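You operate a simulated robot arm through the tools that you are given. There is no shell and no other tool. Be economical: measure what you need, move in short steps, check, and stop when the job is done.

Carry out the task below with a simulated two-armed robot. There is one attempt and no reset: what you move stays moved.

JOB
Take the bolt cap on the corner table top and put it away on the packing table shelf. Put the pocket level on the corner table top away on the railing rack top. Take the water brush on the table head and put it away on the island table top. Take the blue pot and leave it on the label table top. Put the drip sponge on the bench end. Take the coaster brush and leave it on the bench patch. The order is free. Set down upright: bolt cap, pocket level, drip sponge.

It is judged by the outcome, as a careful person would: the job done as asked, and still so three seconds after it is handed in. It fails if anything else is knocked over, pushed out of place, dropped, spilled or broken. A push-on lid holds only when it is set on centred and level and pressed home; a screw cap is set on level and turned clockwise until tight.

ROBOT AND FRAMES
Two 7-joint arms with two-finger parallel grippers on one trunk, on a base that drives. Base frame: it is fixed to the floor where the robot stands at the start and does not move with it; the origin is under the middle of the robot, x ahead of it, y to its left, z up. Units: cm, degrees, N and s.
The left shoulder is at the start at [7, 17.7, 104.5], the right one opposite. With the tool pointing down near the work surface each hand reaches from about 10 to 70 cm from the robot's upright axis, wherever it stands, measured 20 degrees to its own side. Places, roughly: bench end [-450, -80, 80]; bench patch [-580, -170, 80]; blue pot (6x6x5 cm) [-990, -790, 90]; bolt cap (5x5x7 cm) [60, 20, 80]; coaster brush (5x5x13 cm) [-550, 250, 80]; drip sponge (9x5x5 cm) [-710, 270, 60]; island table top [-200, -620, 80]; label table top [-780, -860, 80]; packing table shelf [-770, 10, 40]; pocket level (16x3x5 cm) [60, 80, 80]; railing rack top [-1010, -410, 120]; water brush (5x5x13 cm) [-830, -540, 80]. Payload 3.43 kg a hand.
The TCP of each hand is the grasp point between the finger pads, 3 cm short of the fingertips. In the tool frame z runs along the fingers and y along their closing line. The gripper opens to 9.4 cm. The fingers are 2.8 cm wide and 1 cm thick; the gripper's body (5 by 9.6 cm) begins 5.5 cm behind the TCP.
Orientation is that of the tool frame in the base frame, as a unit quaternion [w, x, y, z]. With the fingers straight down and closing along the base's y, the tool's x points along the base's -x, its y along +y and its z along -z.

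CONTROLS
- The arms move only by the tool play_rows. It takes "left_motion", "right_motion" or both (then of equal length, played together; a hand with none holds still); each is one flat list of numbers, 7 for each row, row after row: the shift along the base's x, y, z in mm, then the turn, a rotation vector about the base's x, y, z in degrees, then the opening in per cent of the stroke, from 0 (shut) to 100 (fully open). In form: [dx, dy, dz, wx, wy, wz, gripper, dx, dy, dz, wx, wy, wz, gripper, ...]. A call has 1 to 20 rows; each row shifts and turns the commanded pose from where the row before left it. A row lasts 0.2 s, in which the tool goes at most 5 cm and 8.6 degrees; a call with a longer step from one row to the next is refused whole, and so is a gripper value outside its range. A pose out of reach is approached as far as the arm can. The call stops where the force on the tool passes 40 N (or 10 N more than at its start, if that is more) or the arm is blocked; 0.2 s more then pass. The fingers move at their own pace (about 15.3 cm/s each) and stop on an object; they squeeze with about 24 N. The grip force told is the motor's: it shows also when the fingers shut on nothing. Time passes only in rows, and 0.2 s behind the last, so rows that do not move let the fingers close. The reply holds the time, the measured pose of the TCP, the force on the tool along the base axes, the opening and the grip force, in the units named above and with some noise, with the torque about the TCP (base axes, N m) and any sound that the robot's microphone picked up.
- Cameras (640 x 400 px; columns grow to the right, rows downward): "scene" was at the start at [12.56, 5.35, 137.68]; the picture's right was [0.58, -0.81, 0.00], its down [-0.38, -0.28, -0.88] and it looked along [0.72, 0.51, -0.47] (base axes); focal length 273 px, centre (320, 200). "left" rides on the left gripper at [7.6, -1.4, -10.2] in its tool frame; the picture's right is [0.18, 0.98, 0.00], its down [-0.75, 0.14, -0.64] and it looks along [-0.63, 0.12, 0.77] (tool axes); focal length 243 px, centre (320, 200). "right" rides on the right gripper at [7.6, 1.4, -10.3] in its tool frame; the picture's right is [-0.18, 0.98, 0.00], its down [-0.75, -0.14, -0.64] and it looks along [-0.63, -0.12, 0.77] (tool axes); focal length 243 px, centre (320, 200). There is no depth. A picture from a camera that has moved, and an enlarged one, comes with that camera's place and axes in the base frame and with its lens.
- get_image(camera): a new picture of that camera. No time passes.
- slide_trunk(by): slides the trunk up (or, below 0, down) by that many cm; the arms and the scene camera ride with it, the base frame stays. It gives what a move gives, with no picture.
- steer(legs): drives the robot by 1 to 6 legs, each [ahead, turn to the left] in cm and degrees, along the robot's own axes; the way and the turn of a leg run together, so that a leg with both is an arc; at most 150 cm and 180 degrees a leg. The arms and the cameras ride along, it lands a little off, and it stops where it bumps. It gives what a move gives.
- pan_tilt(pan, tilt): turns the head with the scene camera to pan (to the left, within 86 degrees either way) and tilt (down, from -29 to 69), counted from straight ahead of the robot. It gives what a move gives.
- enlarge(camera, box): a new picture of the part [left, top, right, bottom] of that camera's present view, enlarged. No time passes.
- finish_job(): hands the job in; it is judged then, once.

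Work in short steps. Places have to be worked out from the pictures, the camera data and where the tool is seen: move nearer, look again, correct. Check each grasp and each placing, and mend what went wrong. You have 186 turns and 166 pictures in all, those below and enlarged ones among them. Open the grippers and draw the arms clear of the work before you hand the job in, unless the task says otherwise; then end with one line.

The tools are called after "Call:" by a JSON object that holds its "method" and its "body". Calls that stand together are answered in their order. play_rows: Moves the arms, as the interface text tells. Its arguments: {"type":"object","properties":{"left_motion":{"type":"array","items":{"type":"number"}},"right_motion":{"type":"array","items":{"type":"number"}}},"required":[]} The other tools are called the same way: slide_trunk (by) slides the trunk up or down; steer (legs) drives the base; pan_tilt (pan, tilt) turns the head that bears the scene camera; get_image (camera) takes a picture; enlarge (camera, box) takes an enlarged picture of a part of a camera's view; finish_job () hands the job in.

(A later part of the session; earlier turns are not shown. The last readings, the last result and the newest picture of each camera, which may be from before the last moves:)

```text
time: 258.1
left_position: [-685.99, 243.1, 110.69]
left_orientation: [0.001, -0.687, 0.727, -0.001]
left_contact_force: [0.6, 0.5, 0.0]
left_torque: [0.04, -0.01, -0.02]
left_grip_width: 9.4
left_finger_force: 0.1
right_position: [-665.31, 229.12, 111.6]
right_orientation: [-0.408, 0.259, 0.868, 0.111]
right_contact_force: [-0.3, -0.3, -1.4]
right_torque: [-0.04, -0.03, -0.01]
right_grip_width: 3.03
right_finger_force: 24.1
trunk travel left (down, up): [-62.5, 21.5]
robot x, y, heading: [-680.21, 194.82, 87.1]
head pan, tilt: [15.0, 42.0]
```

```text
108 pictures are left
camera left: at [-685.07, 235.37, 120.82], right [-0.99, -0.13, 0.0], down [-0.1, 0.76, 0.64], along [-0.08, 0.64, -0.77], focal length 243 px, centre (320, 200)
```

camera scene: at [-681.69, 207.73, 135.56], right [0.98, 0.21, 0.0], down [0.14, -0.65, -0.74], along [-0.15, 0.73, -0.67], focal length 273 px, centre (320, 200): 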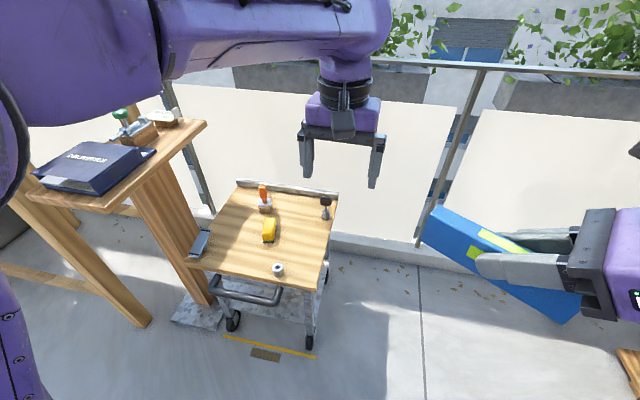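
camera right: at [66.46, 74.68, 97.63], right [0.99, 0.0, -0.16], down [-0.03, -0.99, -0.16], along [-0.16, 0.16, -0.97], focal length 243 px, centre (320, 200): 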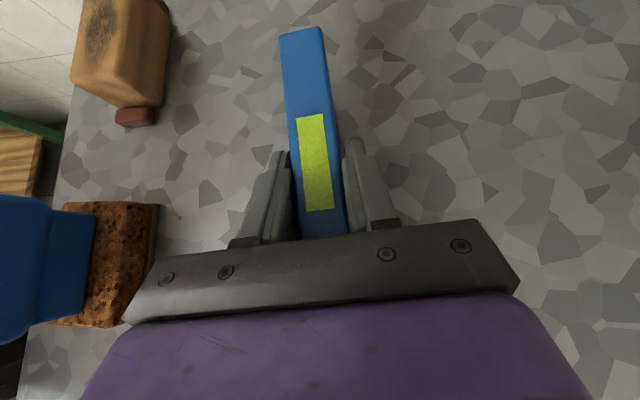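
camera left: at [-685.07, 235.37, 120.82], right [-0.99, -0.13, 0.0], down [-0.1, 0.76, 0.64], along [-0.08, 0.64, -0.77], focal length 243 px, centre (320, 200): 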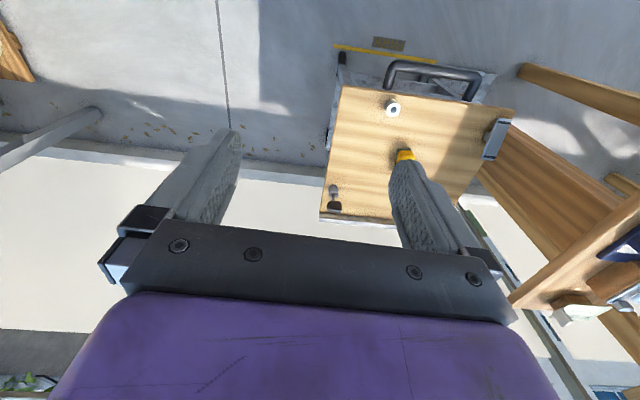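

Sponge at about (−713, 269), z≈58–63. I turn a little left and drive closer, then look closely.

Call:
{"method": "steer", "body": {"legs": [[0, 6], [17, 0]]}}

Call:
{"method": "play_rows", "body": {"left_motion": [-30, 10, -20, 0, 0, 0, 100, -30, 10, -30, 0, 0, 0, 100, -30, 0, -35, 0, 0, 0, 100, -30, 0, -35, 0, 0, 0, 100, -20, 0, -40, 0, 0, 0, 100, -10, 0, -40, 0, 0, 0, 100, 0, 0, -40, 0, 0, 0, 100]}}

Call:
{"method": "get_image", "body": {"camera": "left"}}

Call:
{"method": "get_image", "body": {"camera": "scene"}}

```text
time: 260.1
left_position: [-691.82, 258.64, 110.65]
left_orientation: [-0.001, 0.722, -0.691, 0.001]
left_contact_force: [1.5, 0.7, -0.2]
left_torque: [0.0, 0.0, 0.0]
left_grip_width: 9.4
left_finger_force: 0.0
right_position: [-669.76, 247.08, 111.53]
right_orientation: [-0.413, 0.215, 0.88, 0.09]
right_contact_force: [0.3, 1.0, -2.6]
right_torque: [0.0, -0.03, 0.04]
right_grip_width: 3.03
right_finger_force: 24.1
trunk travel left (down, up): [-62.5, 21.5]
robot x, y, heading: [-680.87, 211.35, 92.9]
head pan, tilt: [15.0, 42.0]
```

```text
time: 261.7
left_position: [-706.93, 260.78, 86.57]
left_orientation: [-0.001, 0.722, -0.692, 0.001]
left_contact_force: [0.3, -0.9, -0.1]
left_torque: [-0.01, 0.0, 0.02]
left_grip_width: 9.38
left_finger_force: 0.0
right_position: [-669.79, 247.23, 111.65]
right_orientation: [-0.413, 0.215, 0.881, 0.09]
right_contact_force: [0.4, 0.1, -1.5]
right_torque: [-0.04, -0.03, 0.03]
right_grip_width: 2.99
right_finger_force: 24.2
trunk travel left (down, up): [-62.5, 21.5]
robot x, y, heading: [-681.25, 211.15, 92.5]
head pan, tilt: [15.0, 42.0]
```

```text
107 pictures are left
camera left: at [-705.11, 253.33, 96.83], right [-0.97, -0.23, 0.0], down [-0.18, 0.75, 0.64], along [-0.14, 0.63, -0.77], focal length 243 px, centre (320, 200)
```

left: 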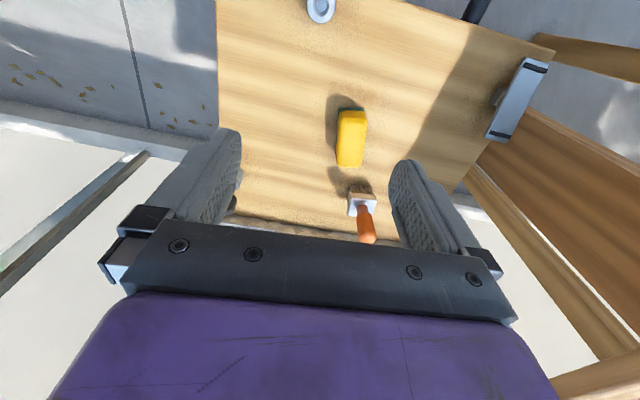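

```text
106 pictures are left
camera scene: at [-683.93, 224.27, 135.55], right [0.95, 0.31, 0.0], down [0.2, -0.64, -0.74], along [-0.23, 0.71, -0.67], focal length 273 px, centre (320, 200)
```

scene: 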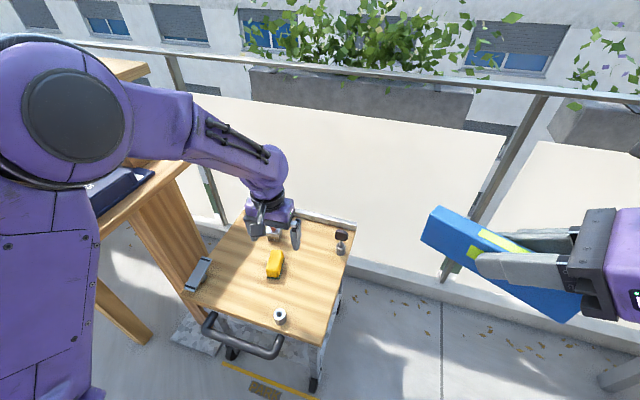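

Sponge centre (−713.2, 268.4), long axis bearing ~101°. I rotate +10° and move above it, then descend.

Call:
{"method": "play_rows", "body": {"left_motion": [-21, 25, -20, 0, 0, 5, 100, -21, 25, -20, 0, 0, 5, 100, -21, 25, -20, 0, 0, 0, 100, 0, 0, -40, 0, 0, 0, 100, 0, 0, -40, 0, 0, 0, 100, 0, 0, -30, 0, 0, 0, 100, 0, 0, 0, 0, 0, 0, 100]}}

Call:
{"method": "get_image", "body": {"camera": "left"}}

```text
time: 263.3
left_position: [-713.02, 268.19, 69.35]
left_orientation: [-0.002, 0.78, -0.625, 0.0]
left_contact_force: [0.9, -0.9, -0.1]
left_torque: [0.01, -0.01, 0.01]
left_grip_width: 9.37
left_finger_force: 0.0
right_position: [-669.86, 247.1, 111.67]
right_orientation: [-0.413, 0.214, 0.88, 0.091]
right_contact_force: [-0.4, 0.0, -1.6]
right_torque: [-0.02, 0.0, -0.04]
right_grip_width: 3.0
right_finger_force: 23.9
trunk travel left (down, up): [-62.5, 21.5]
robot x, y, heading: [-681.59, 211.19, 92.8]
head pan, tilt: [15.0, 42.0]
```

```text
105 pictures are left
camera left: at [-709.89, 261.04, 79.74], right [-0.92, -0.39, 0.0], down [-0.3, 0.7, 0.64], along [-0.25, 0.59, -0.77], focal length 243 px, centre (320, 200)
```

left: 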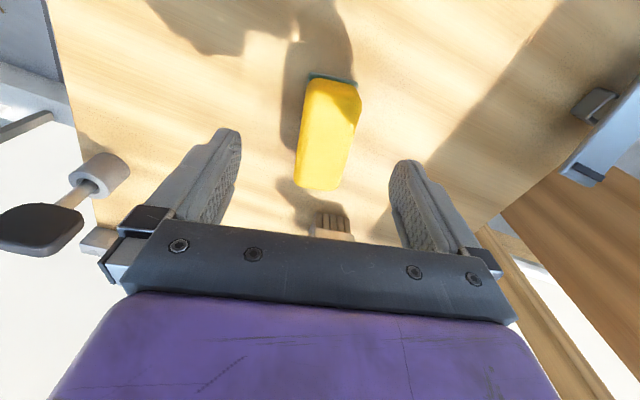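

Aligned and centred. Descend and close.

Call:
{"method": "play_rows", "body": {"left_motion": [0, -1, -20, 0, 0, 0, 100, 0, -1, -20, 0, 0, 0, 100, 0, 0, -20, 0, 0, 0, 100, 0, 0, -18, 0, 0, 0, 100, 0, 0, 0, 0, 0, 0, 0, 0, 0, 0, 0, 0, 0, 0, 0, 0, 0, 0, 0, 0, 0, 0, 0, 0, 0, 0, 0, 0]}}

Call:
{"method": "get_image", "body": {"camera": "left"}}

```text
time: 265.1
left_position: [-712.99, 268.07, 61.69]
left_orientation: [-0.001, 0.78, -0.626, 0.0]
left_contact_force: [-0.9, 0.7, 0.8]
left_torque: [0.01, 0.03, -0.02]
left_grip_width: 4.51
left_finger_force: 24.6
right_position: [-669.85, 247.17, 111.5]
right_orientation: [-0.413, 0.215, 0.88, 0.09]
right_contact_force: [-0.3, -0.1, -1.0]
right_torque: [-0.01, -0.01, 0.0]
right_grip_width: 3.02
right_finger_force: 24.7
trunk travel left (down, up): [-62.5, 21.5]
robot x, y, heading: [-681.51, 211.1, 93.1]
head pan, tilt: [15.0, 42.0]
```

```text
104 pictures are left
camera left: at [-709.98, 260.92, 71.95], right [-0.92, -0.39, 0.0], down [-0.3, 0.7, 0.64], along [-0.25, 0.59, -0.77], focal length 243 px, centre (320, 200)
```

left: 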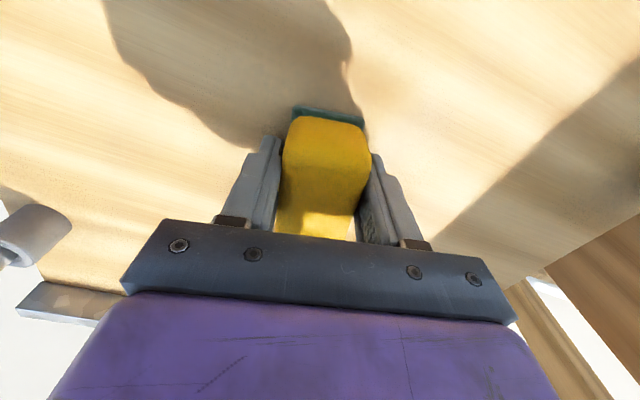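

Gripped at 4.5 cm. I lift straight up and back.

Call:
{"method": "play_rows", "body": {"left_motion": [0, 0, 20, 0, 0, 0, 0, 0, 0, 45, 0, 0, 0, 0, 0, 0, 45, 0, 0, 0, 0, 0, 0, 45, 0, 0, 0, 0, 0, 0, 45, 0, 0, 0, 0, 0, 0, 45, 0, 0, 0, 0, 0, 0, 45, 0, 0, 0, 0, 0, 0, 45, 0, 0, 0, 0, 0, 0, 45, 0, 0, 0, 0, 0, 0, 45, 0, 0, 0, 0, 20, -30, 30, 0, 0, -5, 0, 20, -40, 0, 0, 0, -5, 0]}}

Call:
{"method": "get_image", "body": {"camera": "left"}}

```text
time: 267.7
left_position: [-708.99, 261.04, 107.17]
left_orientation: [-0.002, 0.722, -0.692, 0.0]
left_contact_force: [0.0, 0.3, -0.5]
left_torque: [0.03, 0.05, -0.02]
left_grip_width: 4.51
left_finger_force: 24.0
right_position: [-669.79, 247.02, 111.66]
right_orientation: [-0.413, 0.213, 0.881, 0.09]
right_contact_force: [0.4, -1.2, -1.4]
right_torque: [-0.01, -0.01, 0.0]
right_grip_width: 3.0
right_finger_force: 24.2
trunk travel left (down, up): [-62.5, 21.5]
robot x, y, heading: [-681.17, 211.34, 92.8]
head pan, tilt: [15.0, 42.0]
```

```text
103 pictures are left
camera left: at [-707.29, 253.47, 117.52], right [-0.97, -0.23, 0.0], down [-0.17, 0.75, 0.64], along [-0.14, 0.63, -0.77], focal length 243 px, centre (320, 200)
```

left: 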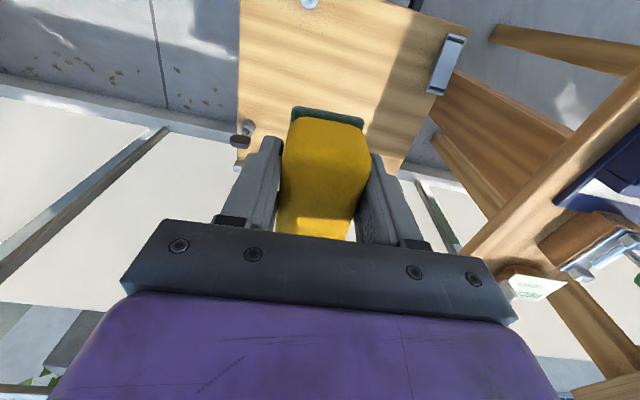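

Sponge secured. I back off, turn around, and drive south to about (−672, −215), then look west toward the railing.

Call:
{"method": "steer", "body": {"legs": [[-45, 0], [0, -180], [150, 0], [150, 0], [80, 0], [0, -75]]}}

Call:
{"method": "pan_tilt", "body": {"pan": 15, "tilt": 14}}

Call:
{"method": "get_image", "body": {"camera": "scene"}}

```text
time: 299.1
left_position: [-720.26, -252.83, 107.22]
left_orientation: [-0.002, 0.991, 0.132, 0.0]
left_contact_force: [0.0, 0.4, -1.4]
left_torque: [0.01, -0.01, -0.03]
left_grip_width: 4.54
left_finger_force: 23.7
right_position: [-715.12, -211.38, 111.62]
right_orientation: [-0.329, -0.553, 0.718, -0.265]
right_contact_force: [0.1, 0.4, -1.2]
right_torque: [0.03, -0.02, -0.03]
right_grip_width: 2.98
right_finger_force: 24.2
trunk travel left (down, up): [-62.5, 21.5]
robot x, y, heading: [-677.28, -214.37, -164.3]
head pan, tilt: [15.0, 42.0]
```

```text
time: 300.0
left_position: [-720.25, -252.8, 107.08]
left_orientation: [-0.002, 0.991, 0.132, 0.0]
left_contact_force: [-0.3, -0.2, -0.4]
left_torque: [-0.01, -0.02, -0.02]
left_grip_width: 4.53
left_finger_force: 24.0
right_position: [-715.17, -211.47, 111.62]
right_orientation: [-0.329, -0.553, 0.718, -0.265]
right_contact_force: [-0.3, -0.5, -1.9]
right_torque: [0.02, -0.02, 0.0]
right_grip_width: 3.04
right_finger_force: 23.2
trunk travel left (down, up): [-62.5, 21.5]
robot x, y, heading: [-677.26, -214.97, -164.4]
head pan, tilt: [15.0, 14.0]
```

```text
102 pictures are left
camera scene: at [-690.23, -220.74, 139.96], right [-0.51, 0.86, 0.0], down [0.21, 0.12, -0.97], along [-0.84, -0.49, -0.24], focal length 273 px, centre (320, 200)
```

scene: 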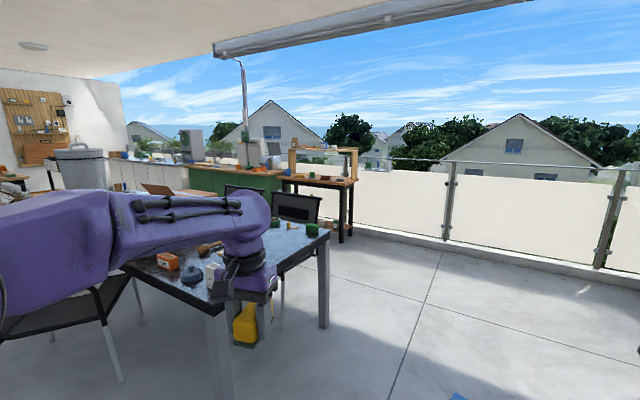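

The railing rack is the wooden frame on the black-legged table at the railing. I enlarge it.

Call:
{"method": "enlarge", "body": {"camera": "scene", "box": [240, 130, 400, 230]}}

```text
4.00 times, centred on (320, 180) of scene
camera zoom: at [-690.23, -220.74, 139.96], right [-0.51, 0.86, 0.0], down [0.21, 0.12, -0.97], along [-0.84, -0.49, -0.24], focal length 1093 px, centre (320, 280)
```

zoom: 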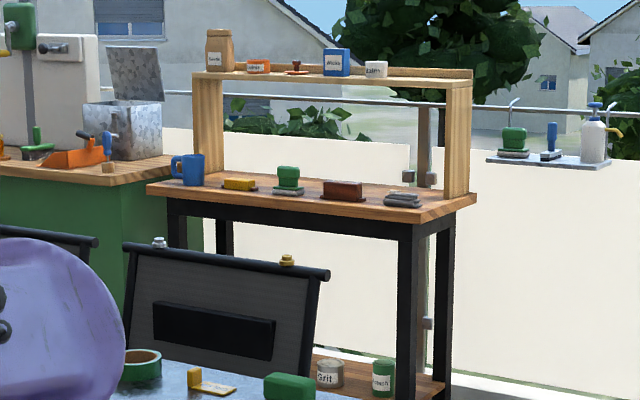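

The rack top has free space at its north end (y≈−365…−390). I drive west past the dining table, then south between chair and railing table, stopping to look.

Call:
{"method": "steer", "body": {"legs": [[0, -12.3], [132, 0], [132, 0], [0, 50]]}}

Call:
{"method": "slide_trunk", "body": {"by": 21}}

Call:
{"method": "pan_tilt", "body": {"pan": 10, "tilt": 25}}

Call:
{"method": "get_image", "body": {"camera": "scene"}}

```text
time: 315.6
left_position: [-947.24, -286.52, 107.14]
left_orientation: [-0.001, 0.896, 0.444, -0.001]
left_contact_force: [-0.3, -0.5, -0.5]
left_torque: [-0.01, 0.01, -0.03]
left_grip_width: 4.55
left_finger_force: 24.1
right_position: [-968.32, -250.62, 111.63]
right_orientation: [0.225, 0.755, -0.501, 0.358]
right_contact_force: [-0.1, 0.3, -2.1]
right_torque: [0.01, 0.01, -0.01]
right_grip_width: 2.98
right_finger_force: 24.3
trunk travel left (down, up): [-62.5, 21.5]
robot x, y, heading: [-936.69, -230.68, -127.1]
head pan, tilt: [15.0, 14.0]
```

```text
time: 317.9
left_position: [-947.37, -286.53, 128.13]
left_orientation: [-0.001, 0.896, 0.445, -0.001]
left_contact_force: [0.6, 0.6, -0.9]
left_torque: [0.01, 0.02, -0.03]
left_grip_width: 4.54
left_finger_force: 24.0
right_position: [-968.46, -250.66, 132.57]
right_orientation: [0.225, 0.755, -0.501, 0.358]
right_contact_force: [-0.6, -0.5, -1.4]
right_torque: [0.03, 0.0, 0.02]
right_grip_width: 2.98
right_finger_force: 23.9
trunk travel left (down, up): [-83.5, 0.5]
robot x, y, heading: [-936.62, -230.0, -127.1]
head pan, tilt: [15.0, 14.0]
```

```text
time: 318.6
left_position: [-947.23, -286.54, 128.14]
left_orientation: [-0.002, 0.896, 0.445, -0.001]
left_contact_force: [-0.3, 1.1, 0.1]
left_torque: [-0.02, -0.01, -0.03]
left_grip_width: 4.54
left_finger_force: 24.4
right_position: [-968.41, -250.58, 132.53]
right_orientation: [0.225, 0.755, -0.502, 0.357]
right_contact_force: [0.0, -0.2, -2.6]
right_torque: [0.04, 0.0, 0.03]
right_grip_width: 3.0
right_finger_force: 23.9
trunk travel left (down, up): [-83.5, 0.5]
robot x, y, heading: [-936.87, -230.31, -127.1]
head pan, tilt: [10.0, 25.0]
```

```text
100 pictures are left
camera scene: at [-943.68, -242.47, 159.19], right [-0.89, 0.45, 0.0], down [0.19, 0.38, -0.91], along [-0.41, -0.81, -0.42], focal length 273 px, centre (320, 200)
```

scene: 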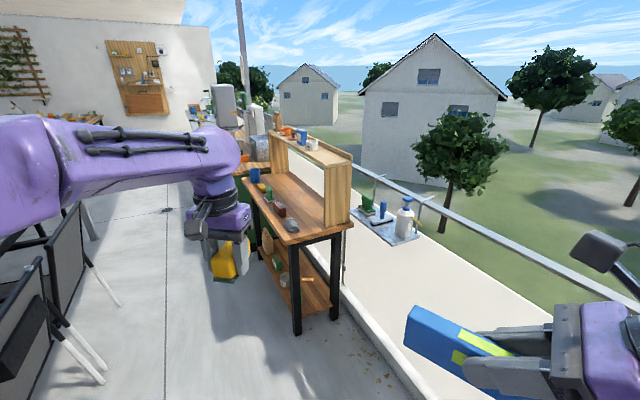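

Call:
{"method": "enlarge", "body": {"camera": "scene", "box": [250, 110, 378, 190]}}

```text
5.00 times, centred on (314, 150) of scene
camera zoom: at [-943.68, -242.47, 159.19], right [-0.89, 0.45, 0.0], down [0.19, 0.38, -0.91], along [-0.41, -0.81, -0.42], focal length 1366 px, centre (350, 450)
```

zoom: 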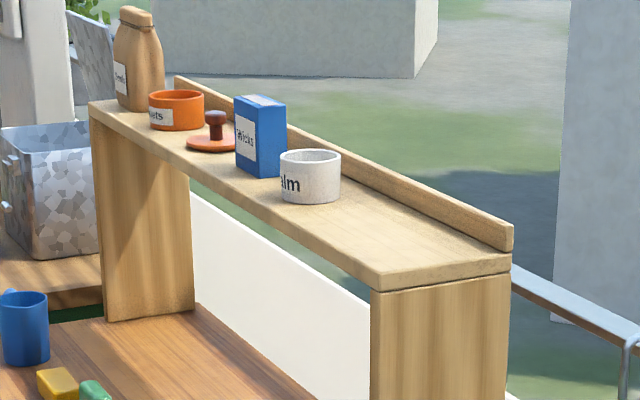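

Free rack space: y −384…−358, shelf front x≈−1005, z≈118. I drive to about (−953, −359), heading −150°.

Call:
{"method": "steer", "body": {"legs": [[0, 30.4], [128, 0], [0, -53.3]]}}

Call:
{"method": "pan_tilt", "body": {"pan": -20, "tilt": 35}}

Call:
{"method": "get_image", "body": {"camera": "scene"}}

```text
time: 328.9
left_position: [-979.82, -406.27, 128.18]
left_orientation: [-0.001, 0.962, 0.273, 0.0]
left_contact_force: [0.0, -1.1, -0.9]
left_torque: [0.03, -0.01, -0.01]
left_grip_width: 4.53
left_finger_force: 24.4
right_position: [-986.69, -365.0, 132.45]
right_orientation: [0.286, 0.651, -0.631, 0.31]
right_contact_force: [0.0, 0.7, -2.4]
right_torque: [0.02, -0.01, -0.01]
right_grip_width: 2.99
right_finger_force: 24.1
trunk travel left (down, up): [-83.5, 0.5]
robot x, y, heading: [-949.6, -357.56, -148.1]
head pan, tilt: [10.0, 25.0]
```

```text
time: 329.8
left_position: [-979.84, -406.3, 128.28]
left_orientation: [-0.002, 0.962, 0.273, -0.001]
left_contact_force: [0.0, -0.1, 0.0]
left_torque: [0.02, -0.01, -0.01]
left_grip_width: 4.52
left_finger_force: 24.2
right_position: [-986.76, -364.95, 132.55]
right_orientation: [0.287, 0.65, -0.631, 0.311]
right_contact_force: [0.7, 0.0, -1.3]
right_torque: [0.01, 0.0, -0.03]
right_grip_width: 2.98
right_finger_force: 24.3
trunk travel left (down, up): [-83.5, 0.5]
robot x, y, heading: [-949.72, -357.66, -148.0]
head pan, tilt: [-20.0, 35.0]
```

```text
98 pictures are left
camera scene: at [-962.43, -361.89, 157.61], right [-0.21, 0.98, 0.0], down [0.56, 0.12, -0.82], along [-0.8, -0.17, -0.57], focal length 273 px, centre (320, 200)
```

scene: 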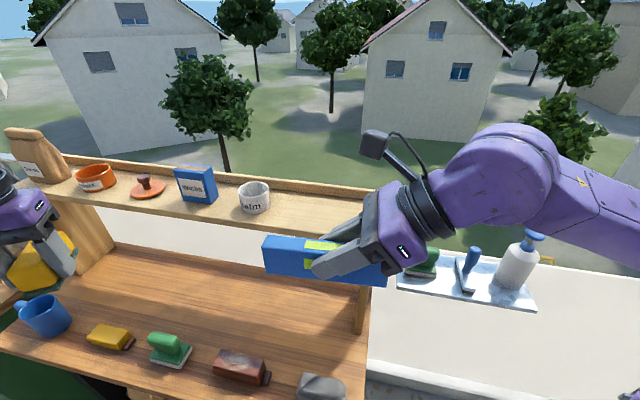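

Rack geometry confirmed (x −1005…−1020, free y −385…−360). I move the level over (−1012.5, −371.5) and lower partway.

Call:
{"method": "play_rows", "body": {"right_motion": [-43, -11, 0, 0, 0, 0, 0, -43, -11, 0, 0, 0, 0, 0, -43, -11, 0, 0, 0, 0, 0, -43, -11, 0, 0, 0, 0, 0, -43, -11, 0, 0, 0, 0, 0, -43, -11, 0, 0, 0, 0, 0, 0, 0, -25, 0, 0, 0, 0, 0, 0, -25, 0, 0, 0, 0, 0, 0, 0, 0, 0, 0, 0]}}

Call:
{"method": "get_image", "body": {"camera": "scene"}}

Call:
{"method": "get_image", "body": {"camera": "right"}}

```text
time: 331.8
left_position: [-979.86, -406.23, 128.04]
left_orientation: [-0.002, 0.962, 0.273, -0.001]
left_contact_force: [0.0, -0.2, -0.7]
left_torque: [-0.02, -0.02, -0.01]
left_grip_width: 4.54
left_finger_force: 24.2
right_position: [-1012.52, -371.63, 127.62]
right_orientation: [0.286, 0.651, -0.631, 0.31]
right_contact_force: [-0.2, -0.9, -1.7]
right_torque: [0.03, -0.02, -0.05]
right_grip_width: 2.99
right_finger_force: 23.5
trunk travel left (down, up): [-83.5, 0.5]
robot x, y, heading: [-949.84, -357.49, -148.1]
head pan, tilt: [-20.0, 35.0]
```

```text
97 pictures are left
camera scene: at [-962.48, -361.98, 157.6], right [-0.21, 0.98, 0.0], down [0.56, 0.12, -0.82], along [-0.8, -0.17, -0.57], focal length 273 px, centre (320, 200)
```

scene: 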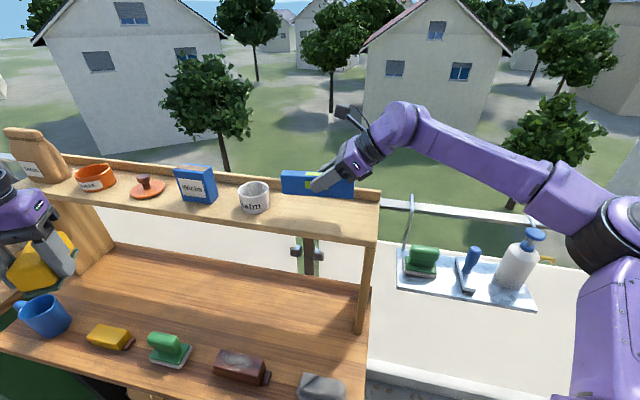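

```text
96 pictures are left
camera right: at [-1014.28, -368.85, 139.85], right [-0.98, 0.08, -0.16], down [0.11, 0.98, -0.16], along [0.14, -0.18, -0.97], focal length 243 px, centre (320, 200)
```

right: 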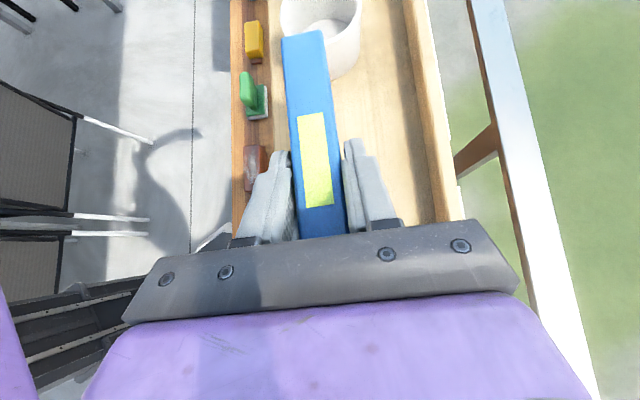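

Well placed, 5 cm from the pot. I lower toward contact.

Call:
{"method": "play_rows", "body": {"right_motion": [0, 0, -20, 0, 0, 0, 0, 0, 0, -15, 0, 0, 0, 0, 0, 0, -5, 0, 0, 0, 0, 0, 0, -3, 0, 0, 0, 0, 0, 0, -3, 0, 0, 0, 0, 0, 0, -3, 0, 0, 0, 0, 0, 0, 0, 0, 0, 0, 0]}}

Call:
{"method": "enlarge", "body": {"camera": "scene", "box": [230, 140, 390, 240]}}

```text
time: 333.4
left_position: [-979.88, -406.27, 128.23]
left_orientation: [-0.001, 0.962, 0.274, -0.002]
left_contact_force: [-0.3, 0.3, -0.3]
left_torque: [0.01, 0.0, -0.01]
left_grip_width: 4.54
left_finger_force: 24.0
right_position: [-1012.48, -371.55, 122.56]
right_orientation: [0.287, 0.65, -0.631, 0.311]
right_contact_force: [0.4, -0.4, -1.3]
right_torque: [0.01, 0.01, 0.02]
right_grip_width: 3.01
right_finger_force: 24.3
trunk travel left (down, up): [-83.5, 0.5]
robot x, y, heading: [-949.85, -357.3, -148.1]
head pan, tilt: [-20.0, 35.0]
```

```text
4.00 times, centred on (310, 190) of scene
camera zoom: at [-962.46, -361.88, 157.6], right [-0.21, 0.98, 0.0], down [0.56, 0.12, -0.82], along [-0.8, -0.17, -0.57], focal length 1093 px, centre (360, 240)
```

zoom: 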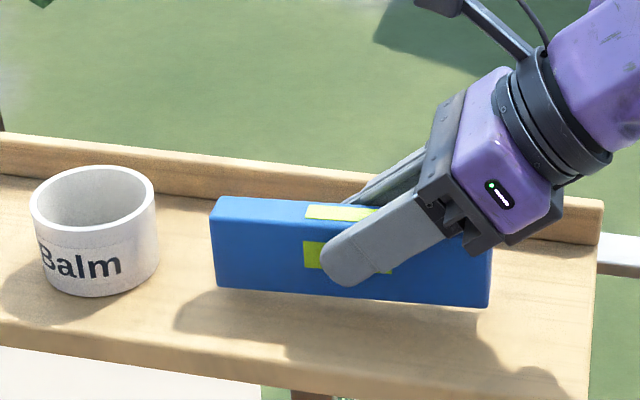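

Call:
{"method": "play_rows", "body": {"right_motion": [0, 0, -2, 0, 0, 0, 0, 0, 0, -2, 0, 0, 0, 0, 0, 0, -2, 0, 0, 0, 0, 0, 0, -2, 0, 0, 0, 0, 0, 0, 0, 0, 0, 0, 0]}}

Call:
{"method": "enlarge", "body": {"camera": "scene", "box": [230, 140, 390, 240]}}

```text
time: 334.6
left_position: [-979.91, -406.15, 127.97]
left_orientation: [-0.002, 0.962, 0.274, -0.001]
left_contact_force: [-0.4, -0.2, -0.6]
left_torque: [-0.03, 0.0, -0.01]
left_grip_width: 4.52
left_finger_force: 23.8
right_position: [-1012.65, -371.44, 121.83]
right_orientation: [0.286, 0.651, -0.63, 0.311]
right_contact_force: [0.3, -0.2, -1.5]
right_torque: [0.0, -0.01, -0.01]
right_grip_width: 2.97
right_finger_force: 23.4
trunk travel left (down, up): [-83.5, 0.5]
robot x, y, heading: [-949.32, -357.58, -148.2]
head pan, tilt: [-20.0, 35.0]
```

```text
4.00 times, centred on (310, 190) of scene
camera zoom: at [-962.46, -361.89, 157.6], right [-0.21, 0.98, 0.0], down [0.56, 0.12, -0.82], along [-0.8, -0.17, -0.57], focal length 1093 px, centre (360, 240)
```

zoom: 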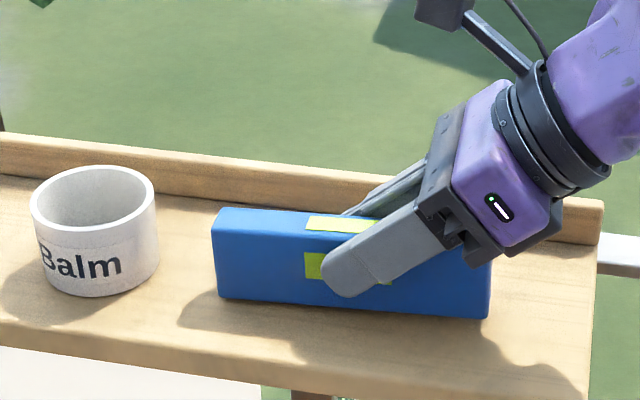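

Call:
{"method": "play_rows", "body": {"right_motion": [0, 0, -2, 0, 0, 0, 0, 0, 0, -2, 0, 0, 0, 0, 0, 0, -1.5, 0, 0, 0, 0, 0, 0, 0, 0, 0, 0, 0]}}

Call:
{"method": "enlarge", "body": {"camera": "scene", "box": [230, 140, 390, 240]}}

```text
time: 335.6
left_position: [-979.76, -406.18, 128.21]
left_orientation: [-0.002, 0.962, 0.273, -0.001]
left_contact_force: [0.4, -0.1, -0.3]
left_torque: [0.01, 0.0, 0.01]
left_grip_width: 4.54
left_finger_force: 23.9
right_position: [-1012.51, -371.47, 121.42]
right_orientation: [0.288, 0.651, -0.631, 0.31]
right_contact_force: [-1.2, -0.3, 7.0]
right_torque: [-0.78, 0.12, -0.16]
right_grip_width: 3.01
right_finger_force: 24.5
trunk travel left (down, up): [-83.5, 0.5]
robot x, y, heading: [-949.61, -357.68, -148.0]
head pan, tilt: [-20.0, 35.0]
```

```text
4.00 times, centred on (310, 190) of scene
camera zoom: at [-962.33, -361.82, 157.62], right [-0.21, 0.98, 0.0], down [0.56, 0.12, -0.82], along [-0.8, -0.17, -0.57], focal length 1093 px, centre (360, 240)
```

zoom: 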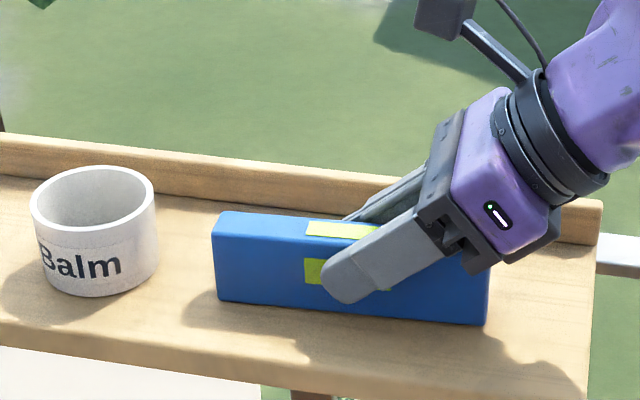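

Contact made (7 N). I open modestly and withdraw along the tool axis (north and up).

Call:
{"method": "play_rows", "body": {"right_motion": [0, 0, 0, 0, 0, 0, 50, 0, 0, 0, 0, 0, 0, 60, 0, 0, 0, 0, 0, 0, 60, 0, 15, 13, 0, 0, 0, 60, 0, 25, 21, 0, 0, 0, 60, 0, 30, 25, 0, 0, 0, 60, 0, 30, 25, 0, 0, 0, 60, 30, 20, 10, 0, 0, 0, 100, 40, 0, 0, 0, 0, 0, 100, 40, 0, 0, 0, 0, 0, 100]}}

Call:
{"method": "get_image", "body": {"camera": "scene"}}

```text
time: 337.8
left_position: [-979.67, -406.19, 128.19]
left_orientation: [-0.001, 0.962, 0.274, -0.001]
left_contact_force: [-0.1, -0.2, -0.7]
left_torque: [-0.01, 0.04, 0.05]
left_grip_width: 4.54
left_finger_force: 24.5
right_position: [-1001.33, -359.87, 130.83]
right_orientation: [0.287, 0.651, -0.631, 0.31]
right_contact_force: [0.3, 0.0, -0.2]
right_torque: [0.01, 0.03, 0.01]
right_grip_width: 9.41
right_finger_force: 0.2
trunk travel left (down, up): [-83.5, 0.5]
robot x, y, heading: [-949.84, -356.95, -148.1]
head pan, tilt: [-20.0, 35.0]
```

```text
92 pictures are left
camera scene: at [-962.28, -361.89, 157.62], right [-0.21, 0.98, 0.0], down [0.56, 0.12, -0.82], along [-0.8, -0.17, -0.57], focal length 273 px, centre (320, 200)
```

scene: 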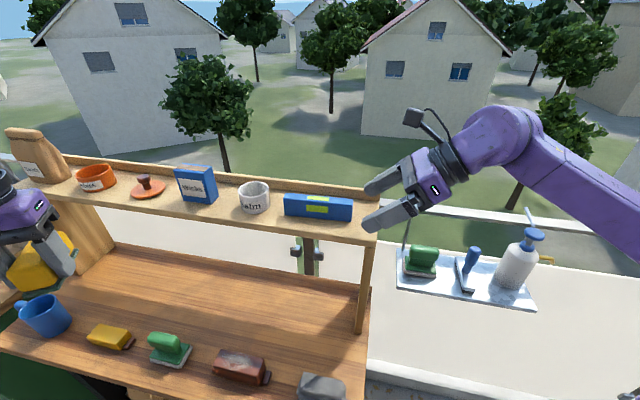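

The level is on the rack. I restore the right hand to tool-down/neutral yaw while pulling it back.

Call:
{"method": "play_rows", "body": {"right_motion": [45, 0, 0, 8.3, 0.3, 0, 100, 45, 0, 0, 8.3, 0.3, 0, 100, 45, 0, 0, 8.3, 0.3, 0, 100, 20, 0, 0, 8.3, 0.3, 0, 100, 0, 0, 0, 8.3, 0.3, 0, 100, 0, 0, 0, 8.3, 0.3, 0, 100, 0, 0, 0, 0, 0, 8.5, 100, 0, 0, 0, 0, 0, 8.5, 100, 0, 0, 0, 0, 0, 8.5, 100, 0, 0, 0, 0, 0, 8.5, 100, 0, 0, 0, 0, 0, 8.5, 100, 0, 0, 0, 0, 0, 8.5, 100, 0, 0, 0, 0, 0, 8.5, 100, 0, 0, 0, 0, 0, 8.5, 100, 0, 0, 0, 0, 0, 8.5, 100, 0, 0, 0, 0, 0, 8.5, 100, 0, 0, 0, 0, 0, 8.5, 100, 0, 0, 0, 0, 0, 8.5, 100, 0, 0, 0, 0, 0, 8.5, 100, 0, 0, 0, 0, 0, 8.5, 100]}}

Call:
{"method": "pan_tilt", "body": {"pan": 55, "tilt": 14}}

Call:
{"method": "get_image", "body": {"camera": "scene"}}

```text
time: 342.0
left_position: [-979.89, -406.12, 128.36]
left_orientation: [-0.002, 0.962, 0.273, -0.001]
left_contact_force: [-0.8, -0.3, 0.3]
left_torque: [0.02, -0.01, 0.04]
left_grip_width: 4.55
left_finger_force: 23.5
right_position: [-986.12, -359.52, 130.76]
right_orientation: [-0.008, 0.965, 0.263, 0.001]
right_contact_force: [0.3, 0.2, -0.1]
right_torque: [-0.01, 0.0, 0.01]
right_grip_width: 9.4
right_finger_force: 0.1
trunk travel left (down, up): [-83.5, 0.5]
robot x, y, heading: [-949.95, -357.81, -148.2]
head pan, tilt: [-20.0, 35.0]
```

```text
time: 343.5
left_position: [-979.8, -406.15, 128.13]
left_orientation: [-0.002, 0.962, 0.273, -0.001]
left_contact_force: [-0.4, 0.4, 0.7]
left_torque: [0.0, -0.02, 0.04]
left_grip_width: 4.55
left_finger_force: 24.0
right_position: [-986.06, -359.55, 130.76]
right_orientation: [-0.007, 0.965, 0.262, 0.0]
right_contact_force: [0.8, 1.4, 0.2]
right_torque: [0.02, 0.02, 0.01]
right_grip_width: 9.41
right_finger_force: 0.0
trunk travel left (down, up): [-83.5, 0.5]
robot x, y, heading: [-949.66, -357.14, -148.1]
head pan, tilt: [55.0, 14.0]
```

```text
91 pictures are left
camera scene: at [-954.31, -369.39, 160.97], right [-1.0, 0.05, 0.0], down [0.01, 0.24, -0.97], along [-0.05, -0.97, -0.24], focal length 273 px, centre (320, 200)
```

scene: 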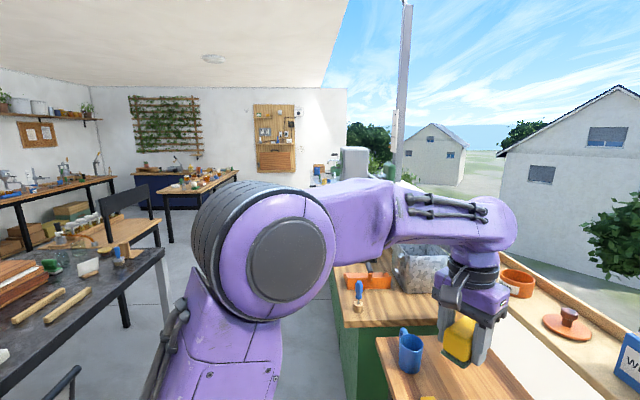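

I back off, lower the trunk, and drive south along x≈−930.

Call:
{"method": "steer", "body": {"legs": [[-22, 0], [0, 58.2], [130, 0], [120, 0]]}}

Call:
{"method": "slide_trunk", "body": {"by": -21}}

Call:
{"method": "pan_tilt", "body": {"pan": 0, "tilt": 18}}

Call:
{"method": "get_image", "body": {"camera": "scene"}}

Call:
{"method": "pan_tilt", "body": {"pan": 75, "tilt": 18}}

Call:
{"method": "get_image", "body": {"camera": "scene"}}

```text
time: 359.8
left_position: [-898.61, -649.77, 128.22]
left_orientation: [-0.001, 0.698, 0.717, -0.001]
left_contact_force: [1.3, 0.4, 0.3]
left_torque: [0.01, -0.01, 0.01]
left_grip_width: 4.51
left_finger_force: 23.6
right_position: [-942.1, -631.74, 130.63]
right_orientation: [-0.006, 0.706, 0.709, -0.004]
right_contact_force: [-0.7, 0.4, 0.9]
right_torque: [-0.01, 0.03, -0.01]
right_grip_width: 9.42
right_finger_force: 0.0
trunk travel left (down, up): [-83.5, 0.5]
robot x, y, heading: [-926.03, -599.05, -88.1]
head pan, tilt: [55.0, 14.0]
```

```text
time: 362.0
left_position: [-898.66, -649.84, 107.08]
left_orientation: [-0.001, 0.698, 0.717, -0.001]
left_contact_force: [-0.7, 1.4, -0.9]
left_torque: [0.0, 0.03, 0.04]
left_grip_width: 4.55
left_finger_force: 23.7
right_position: [-942.07, -631.79, 109.81]
right_orientation: [-0.005, 0.705, 0.709, -0.005]
right_contact_force: [1.0, 0.4, -0.1]
right_torque: [-0.03, 0.02, -0.02]
right_grip_width: 9.41
right_finger_force: 0.1
trunk travel left (down, up): [-62.5, 21.5]
robot x, y, heading: [-925.95, -599.21, -88.3]
head pan, tilt: [55.0, 14.0]
```

```text
time: 363.2
left_position: [-898.72, -649.79, 107.09]
left_orientation: [-0.001, 0.697, 0.717, -0.001]
left_contact_force: [-0.2, 0.0, -0.4]
left_torque: [-0.01, 0.0, 0.02]
left_grip_width: 4.53
left_finger_force: 24.4
right_position: [-942.08, -631.8, 109.67]
right_orientation: [-0.007, 0.705, 0.709, -0.003]
right_contact_force: [0.6, -0.1, -0.1]
right_torque: [0.03, 0.02, 0.01]
right_grip_width: 9.39
right_finger_force: 0.0
trunk travel left (down, up): [-62.5, 21.5]
robot x, y, heading: [-925.68, -599.32, -88.2]
head pan, tilt: [0.0, 18.0]
```

```text
90 pictures are left
camera scene: at [-925.1, -613.66, 139.32], right [-1.0, -0.03, 0.0], down [-0.01, 0.31, -0.95], along [0.03, -0.95, -0.31], focal length 273 px, centre (320, 200)
```

scene: 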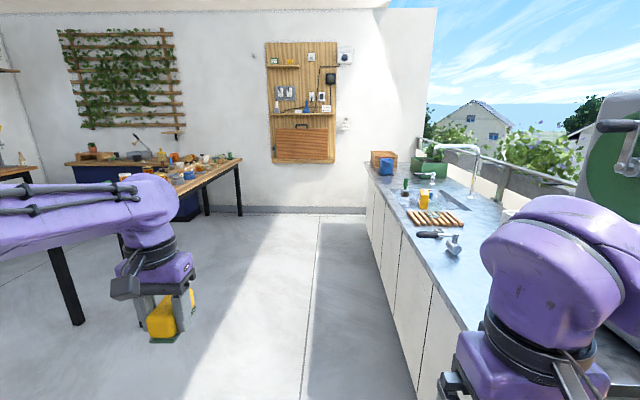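

```text
time: 364.7
left_position: [-898.69, -649.89, 107.12]
left_orientation: [-0.001, 0.698, 0.716, -0.002]
left_contact_force: [0.4, 0.3, -0.3]
left_torque: [-0.03, -0.01, 0.03]
left_grip_width: 4.54
left_finger_force: 24.2
right_position: [-942.09, -631.89, 109.73]
right_orientation: [-0.005, 0.706, 0.708, -0.004]
right_contact_force: [0.3, 0.1, -0.1]
right_torque: [-0.01, -0.02, -0.03]
right_grip_width: 9.39
right_finger_force: 0.1
trunk travel left (down, up): [-62.5, 21.5]
robot x, y, heading: [-925.82, -599.18, -88.1]
head pan, tilt: [75.0, 18.0]
```

```text
89 pictures are left
camera scene: at [-916.32, -606.47, 139.32], right [-0.23, -0.97, 0.0], down [-0.3, 0.07, -0.95], along [0.93, -0.22, -0.31], focal length 273 px, centre (320, 200)
```

scene: 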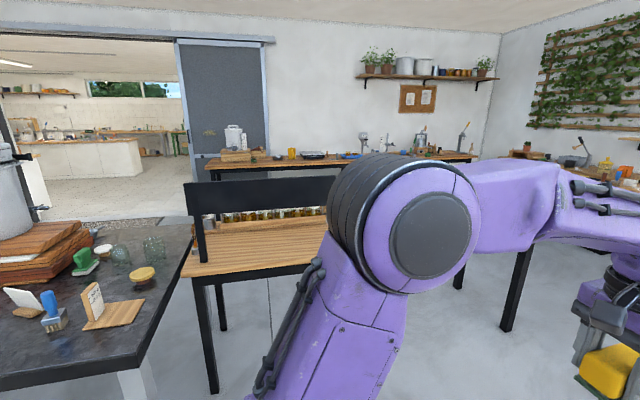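

Call:
{"method": "pan_tilt", "body": {"pan": -20, "tilt": 22}}

Call:
{"method": "enlarge", "body": {"camera": "scene", "box": [230, 100, 420, 220]}}

```text
time: 366.4
left_position: [-898.64, -649.97, 107.19]
left_orientation: [-0.002, 0.697, 0.717, -0.002]
left_contact_force: [-0.8, -0.8, 0.3]
left_torque: [-0.01, -0.02, -0.01]
left_grip_width: 4.54
left_finger_force: 23.8
right_position: [-942.09, -631.97, 109.78]
right_orientation: [-0.008, 0.705, 0.709, -0.004]
right_contact_force: [0.2, -0.3, 1.2]
right_torque: [-0.02, 0.0, 0.01]
right_grip_width: 9.39
right_finger_force: 0.0
trunk travel left (down, up): [-62.5, 21.5]
robot x, y, heading: [-926.07, -599.22, -88.0]
head pan, tilt: [-20.0, 22.0]
```

```text
3.33 times, centred on (325, 160) of scene
camera zoom: at [-928.29, -613.16, 138.67], right [-0.95, 0.31, 0.0], down [0.12, 0.36, -0.93], along [-0.29, -0.88, -0.37], focal length 911 px, centre (303, 333)
```

zoom: 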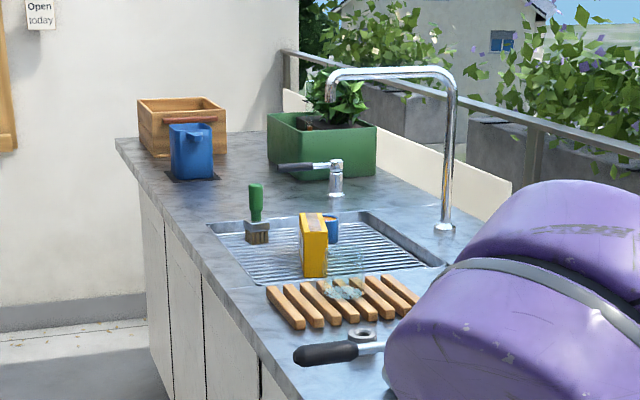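

The small blue pot stands on the drainboard at about (−992, −788), behind a yellow box. I drive alongside and face the counter.

Call:
{"method": "steer", "body": {"legs": [[0, 3], [110, 0], [95, 0], [0, -95]]}}

Call:
{"method": "pan_tilt", "body": {"pan": -10, "tilt": 38}}

Call:
{"method": "get_image", "body": {"camera": "scene"}}

```text
time: 381.0
left_position: [-957.53, -830.91, 107.15]
left_orientation: [-0.002, 1.0, 0.02, 0.0]
left_contact_force: [0.4, 0.5, 0.0]
left_torque: [0.02, -0.02, 0.02]
left_grip_width: 4.53
left_finger_force: 24.3
right_position: [-940.04, -787.33, 109.68]
right_orientation: [-0.007, 1.0, 0.008, 0.002]
right_contact_force: [0.5, 0.3, -0.3]
right_torque: [0.0, 0.04, 0.01]
right_grip_width: 9.41
right_finger_force: 0.1
trunk travel left (down, up): [-62.5, 21.5]
robot x, y, heading: [-907.51, -803.2, -177.4]
head pan, tilt: [-20.0, 22.0]
```

```text
time: 381.8
left_position: [-957.42, -830.96, 107.17]
left_orientation: [-0.002, 1.0, 0.02, 0.001]
left_contact_force: [-0.2, 0.2, 0.4]
left_torque: [0.0, 0.0, 0.03]
left_grip_width: 4.56
left_finger_force: 23.8
right_position: [-940.14, -787.31, 109.65]
right_orientation: [-0.006, 1.0, 0.009, 0.001]
right_contact_force: [-0.1, -0.7, 0.4]
right_torque: [0.02, 0.0, 0.01]
right_grip_width: 9.4
right_finger_force: 0.1
trunk travel left (down, up): [-62.5, 21.5]
robot x, y, heading: [-907.25, -803.13, -177.8]
head pan, tilt: [-10.0, 38.0]
```

```text
87 pictures are left
camera scene: at [-920.75, -802.32, 136.16], right [0.13, 0.99, 0.0], down [0.61, -0.08, -0.79], along [-0.78, 0.1, -0.62], focal length 273 px, centre (320, 200)
```

scene: 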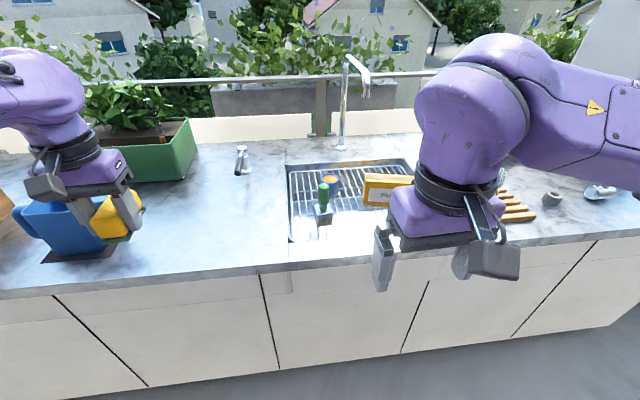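

Pot at about (−989, −790). The sponge hand would come near the blue pitcher, so I raise it and pull it inward before driving 16 cm closer; the right hand gets turned −60° to keep its camera away from the green brush.

Call:
{"method": "play_rows", "body": {"left_motion": [0, 10, 40, 0, 0, 0, 0, 0, 10, 40, 0, 0, 0, 0, 10, 10, 20, 0, 0, 0, 0, 10, 10, 0, 0, 0, 0, 0, 10, 0, 0, 0, 0, 0, 0, 0, 0, 0, 0, 0, 0, 0, 0, 0, 0, 0, 0, 0, 0], "right_motion": [0, 0, 0, 0, 0, -8.5, 100, 0, 0, 0, 0, 0, -8.5, 100, 0, 0, 0, 0, 0, -8.5, 100, 0, 0, 0, 0, 0, -8.5, 100, 0, 0, 0, 0, 0, -8.5, 100, 0, 0, 0, 0, 0, -8.5, 100, 0, 0, 0, 0, 0, -8.5, 100]}}

Call:
{"method": "steer", "body": {"legs": [[16, 0]]}}

Call:
{"method": "get_image", "body": {"camera": "right"}}

Call:
{"method": "get_image", "body": {"camera": "scene"}}

```text
time: 383.4
left_position: [-954.45, -826.84, 117.16]
left_orientation: [-0.001, 1.0, 0.02, -0.001]
left_contact_force: [0.8, -0.2, 0.3]
left_torque: [0.03, -0.03, 0.01]
left_grip_width: 4.55
left_finger_force: 24.0
right_position: [-939.95, -787.36, 109.75]
right_orientation: [-0.006, 0.872, -0.489, 0.004]
right_contact_force: [-0.2, 0.3, -0.6]
right_torque: [0.0, -0.03, 0.03]
right_grip_width: 9.41
right_finger_force: 0.1
trunk travel left (down, up): [-62.5, 21.5]
robot x, y, heading: [-906.97, -803.19, -177.3]
head pan, tilt: [-10.0, 38.0]
```

```text
time: 384.8
left_position: [-970.54, -827.68, 117.25]
left_orientation: [-0.002, 1.0, 0.021, -0.001]
left_contact_force: [-0.1, -0.4, -0.2]
left_torque: [-0.01, 0.02, 0.01]
left_grip_width: 4.56
left_finger_force: 23.3
right_position: [-955.89, -788.12, 109.69]
right_orientation: [-0.006, 0.873, -0.488, 0.004]
right_contact_force: [0.6, -0.2, 0.2]
right_torque: [0.03, 0.01, 0.0]
right_grip_width: 9.41
right_finger_force: 0.1
trunk travel left (down, up): [-62.5, 21.5]
robot x, y, heading: [-923.34, -803.88, -177.4]
head pan, tilt: [-10.0, 38.0]
```

```text
86 pictures are left
camera right: at [-953.3, -795.41, 119.89], right [-0.93, -0.36, -0.01], down [-0.28, 0.71, 0.64], along [-0.22, 0.6, -0.77], focal length 243 px, centre (320, 200)
```

right: 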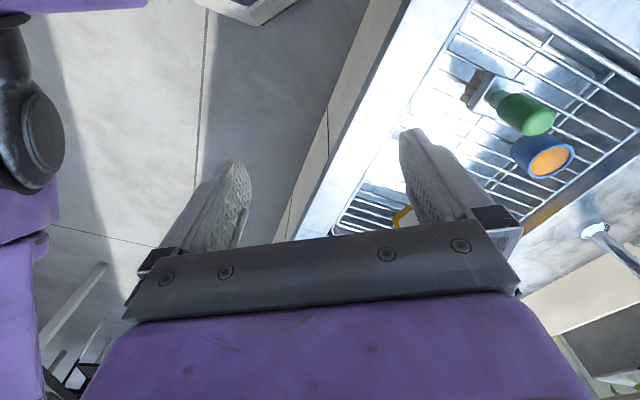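

```text
85 pictures are left
camera scene: at [-936.71, -803.06, 136.16], right [0.13, 0.99, 0.0], down [0.61, -0.08, -0.79], along [-0.78, 0.1, -0.62], focal length 273 px, centre (320, 200)
```

scene: 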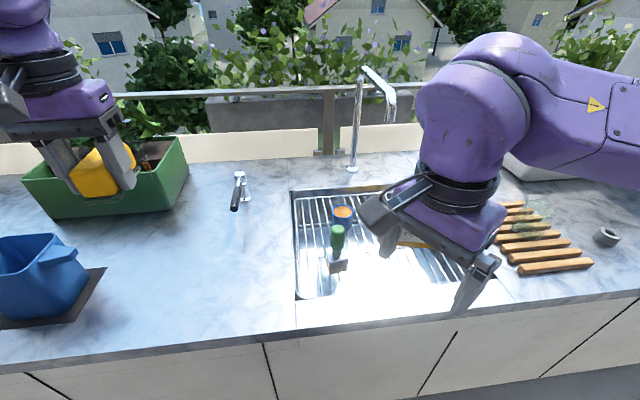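

Pot rim centre ≈(−989, −790.4, 90). I move the right hand over it to z≈98 and check.

Call:
{"method": "play_rows", "body": {"right_motion": [-41.5, -3, -5, 0, 0, 0, 100, -41.5, -3, -5, 0, 0, 0, 100, -41.5, -3, -10, 0, 0, 0, 100, -41.5, -3, -10, 0, 0, 0, 100, -41.5, -3, -20, 0, 0, 0, 100, -41.5, -3, -20, 0, 0, 0, 100, -41.5, -3, -20, 0, 0, 0, 100, -41.5, -2, -20, 0, 0, 0, 100, 0, 0, 0, 0, 0, 0, 100]}}

Call:
{"method": "get_image", "body": {"camera": "right"}}

Call:
{"method": "get_image", "body": {"camera": "scene"}}

```text
time: 386.8
left_position: [-970.3, -827.63, 117.18]
left_orientation: [-0.002, 1.0, 0.022, -0.001]
left_contact_force: [0.2, 0.0, 0.8]
left_torque: [0.0, -0.03, 0.03]
left_grip_width: 4.52
left_finger_force: 24.0
right_position: [-989.09, -790.29, 98.98]
right_orientation: [-0.005, 0.873, -0.488, 0.004]
right_contact_force: [-0.1, -0.3, 0.1]
right_torque: [0.0, -0.01, -0.01]
right_grip_width: 9.38
right_finger_force: 0.0
trunk travel left (down, up): [-62.5, 21.5]
robot x, y, heading: [-923.5, -803.85, -177.4]
head pan, tilt: [-10.0, 38.0]
```

```text
84 pictures are left
camera right: at [-986.39, -797.54, 109.16], right [-0.93, -0.36, -0.01], down [-0.28, 0.71, 0.64], along [-0.22, 0.6, -0.77], focal length 243 px, centre (320, 200)
```

right: 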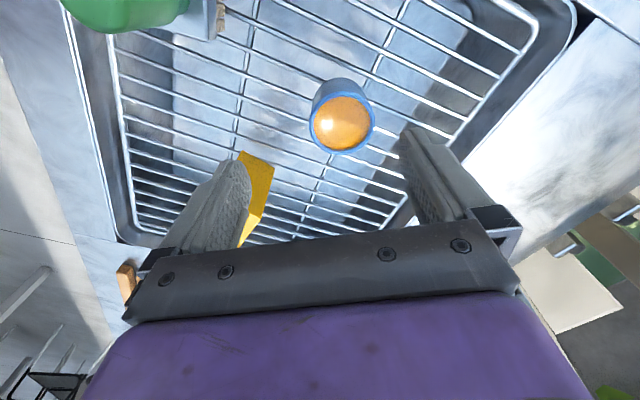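

```text
83 pictures are left
camera scene: at [-936.62, -803.0, 136.17], right [0.13, 0.99, 0.0], down [0.61, -0.08, -0.79], along [-0.78, 0.1, -0.61], focal length 273 px, centre (320, 200)
```

scene: 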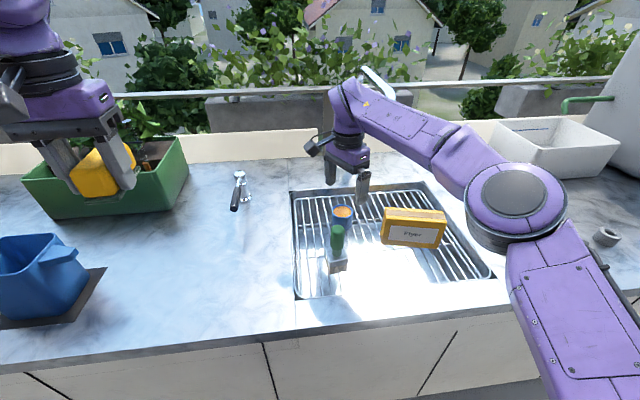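

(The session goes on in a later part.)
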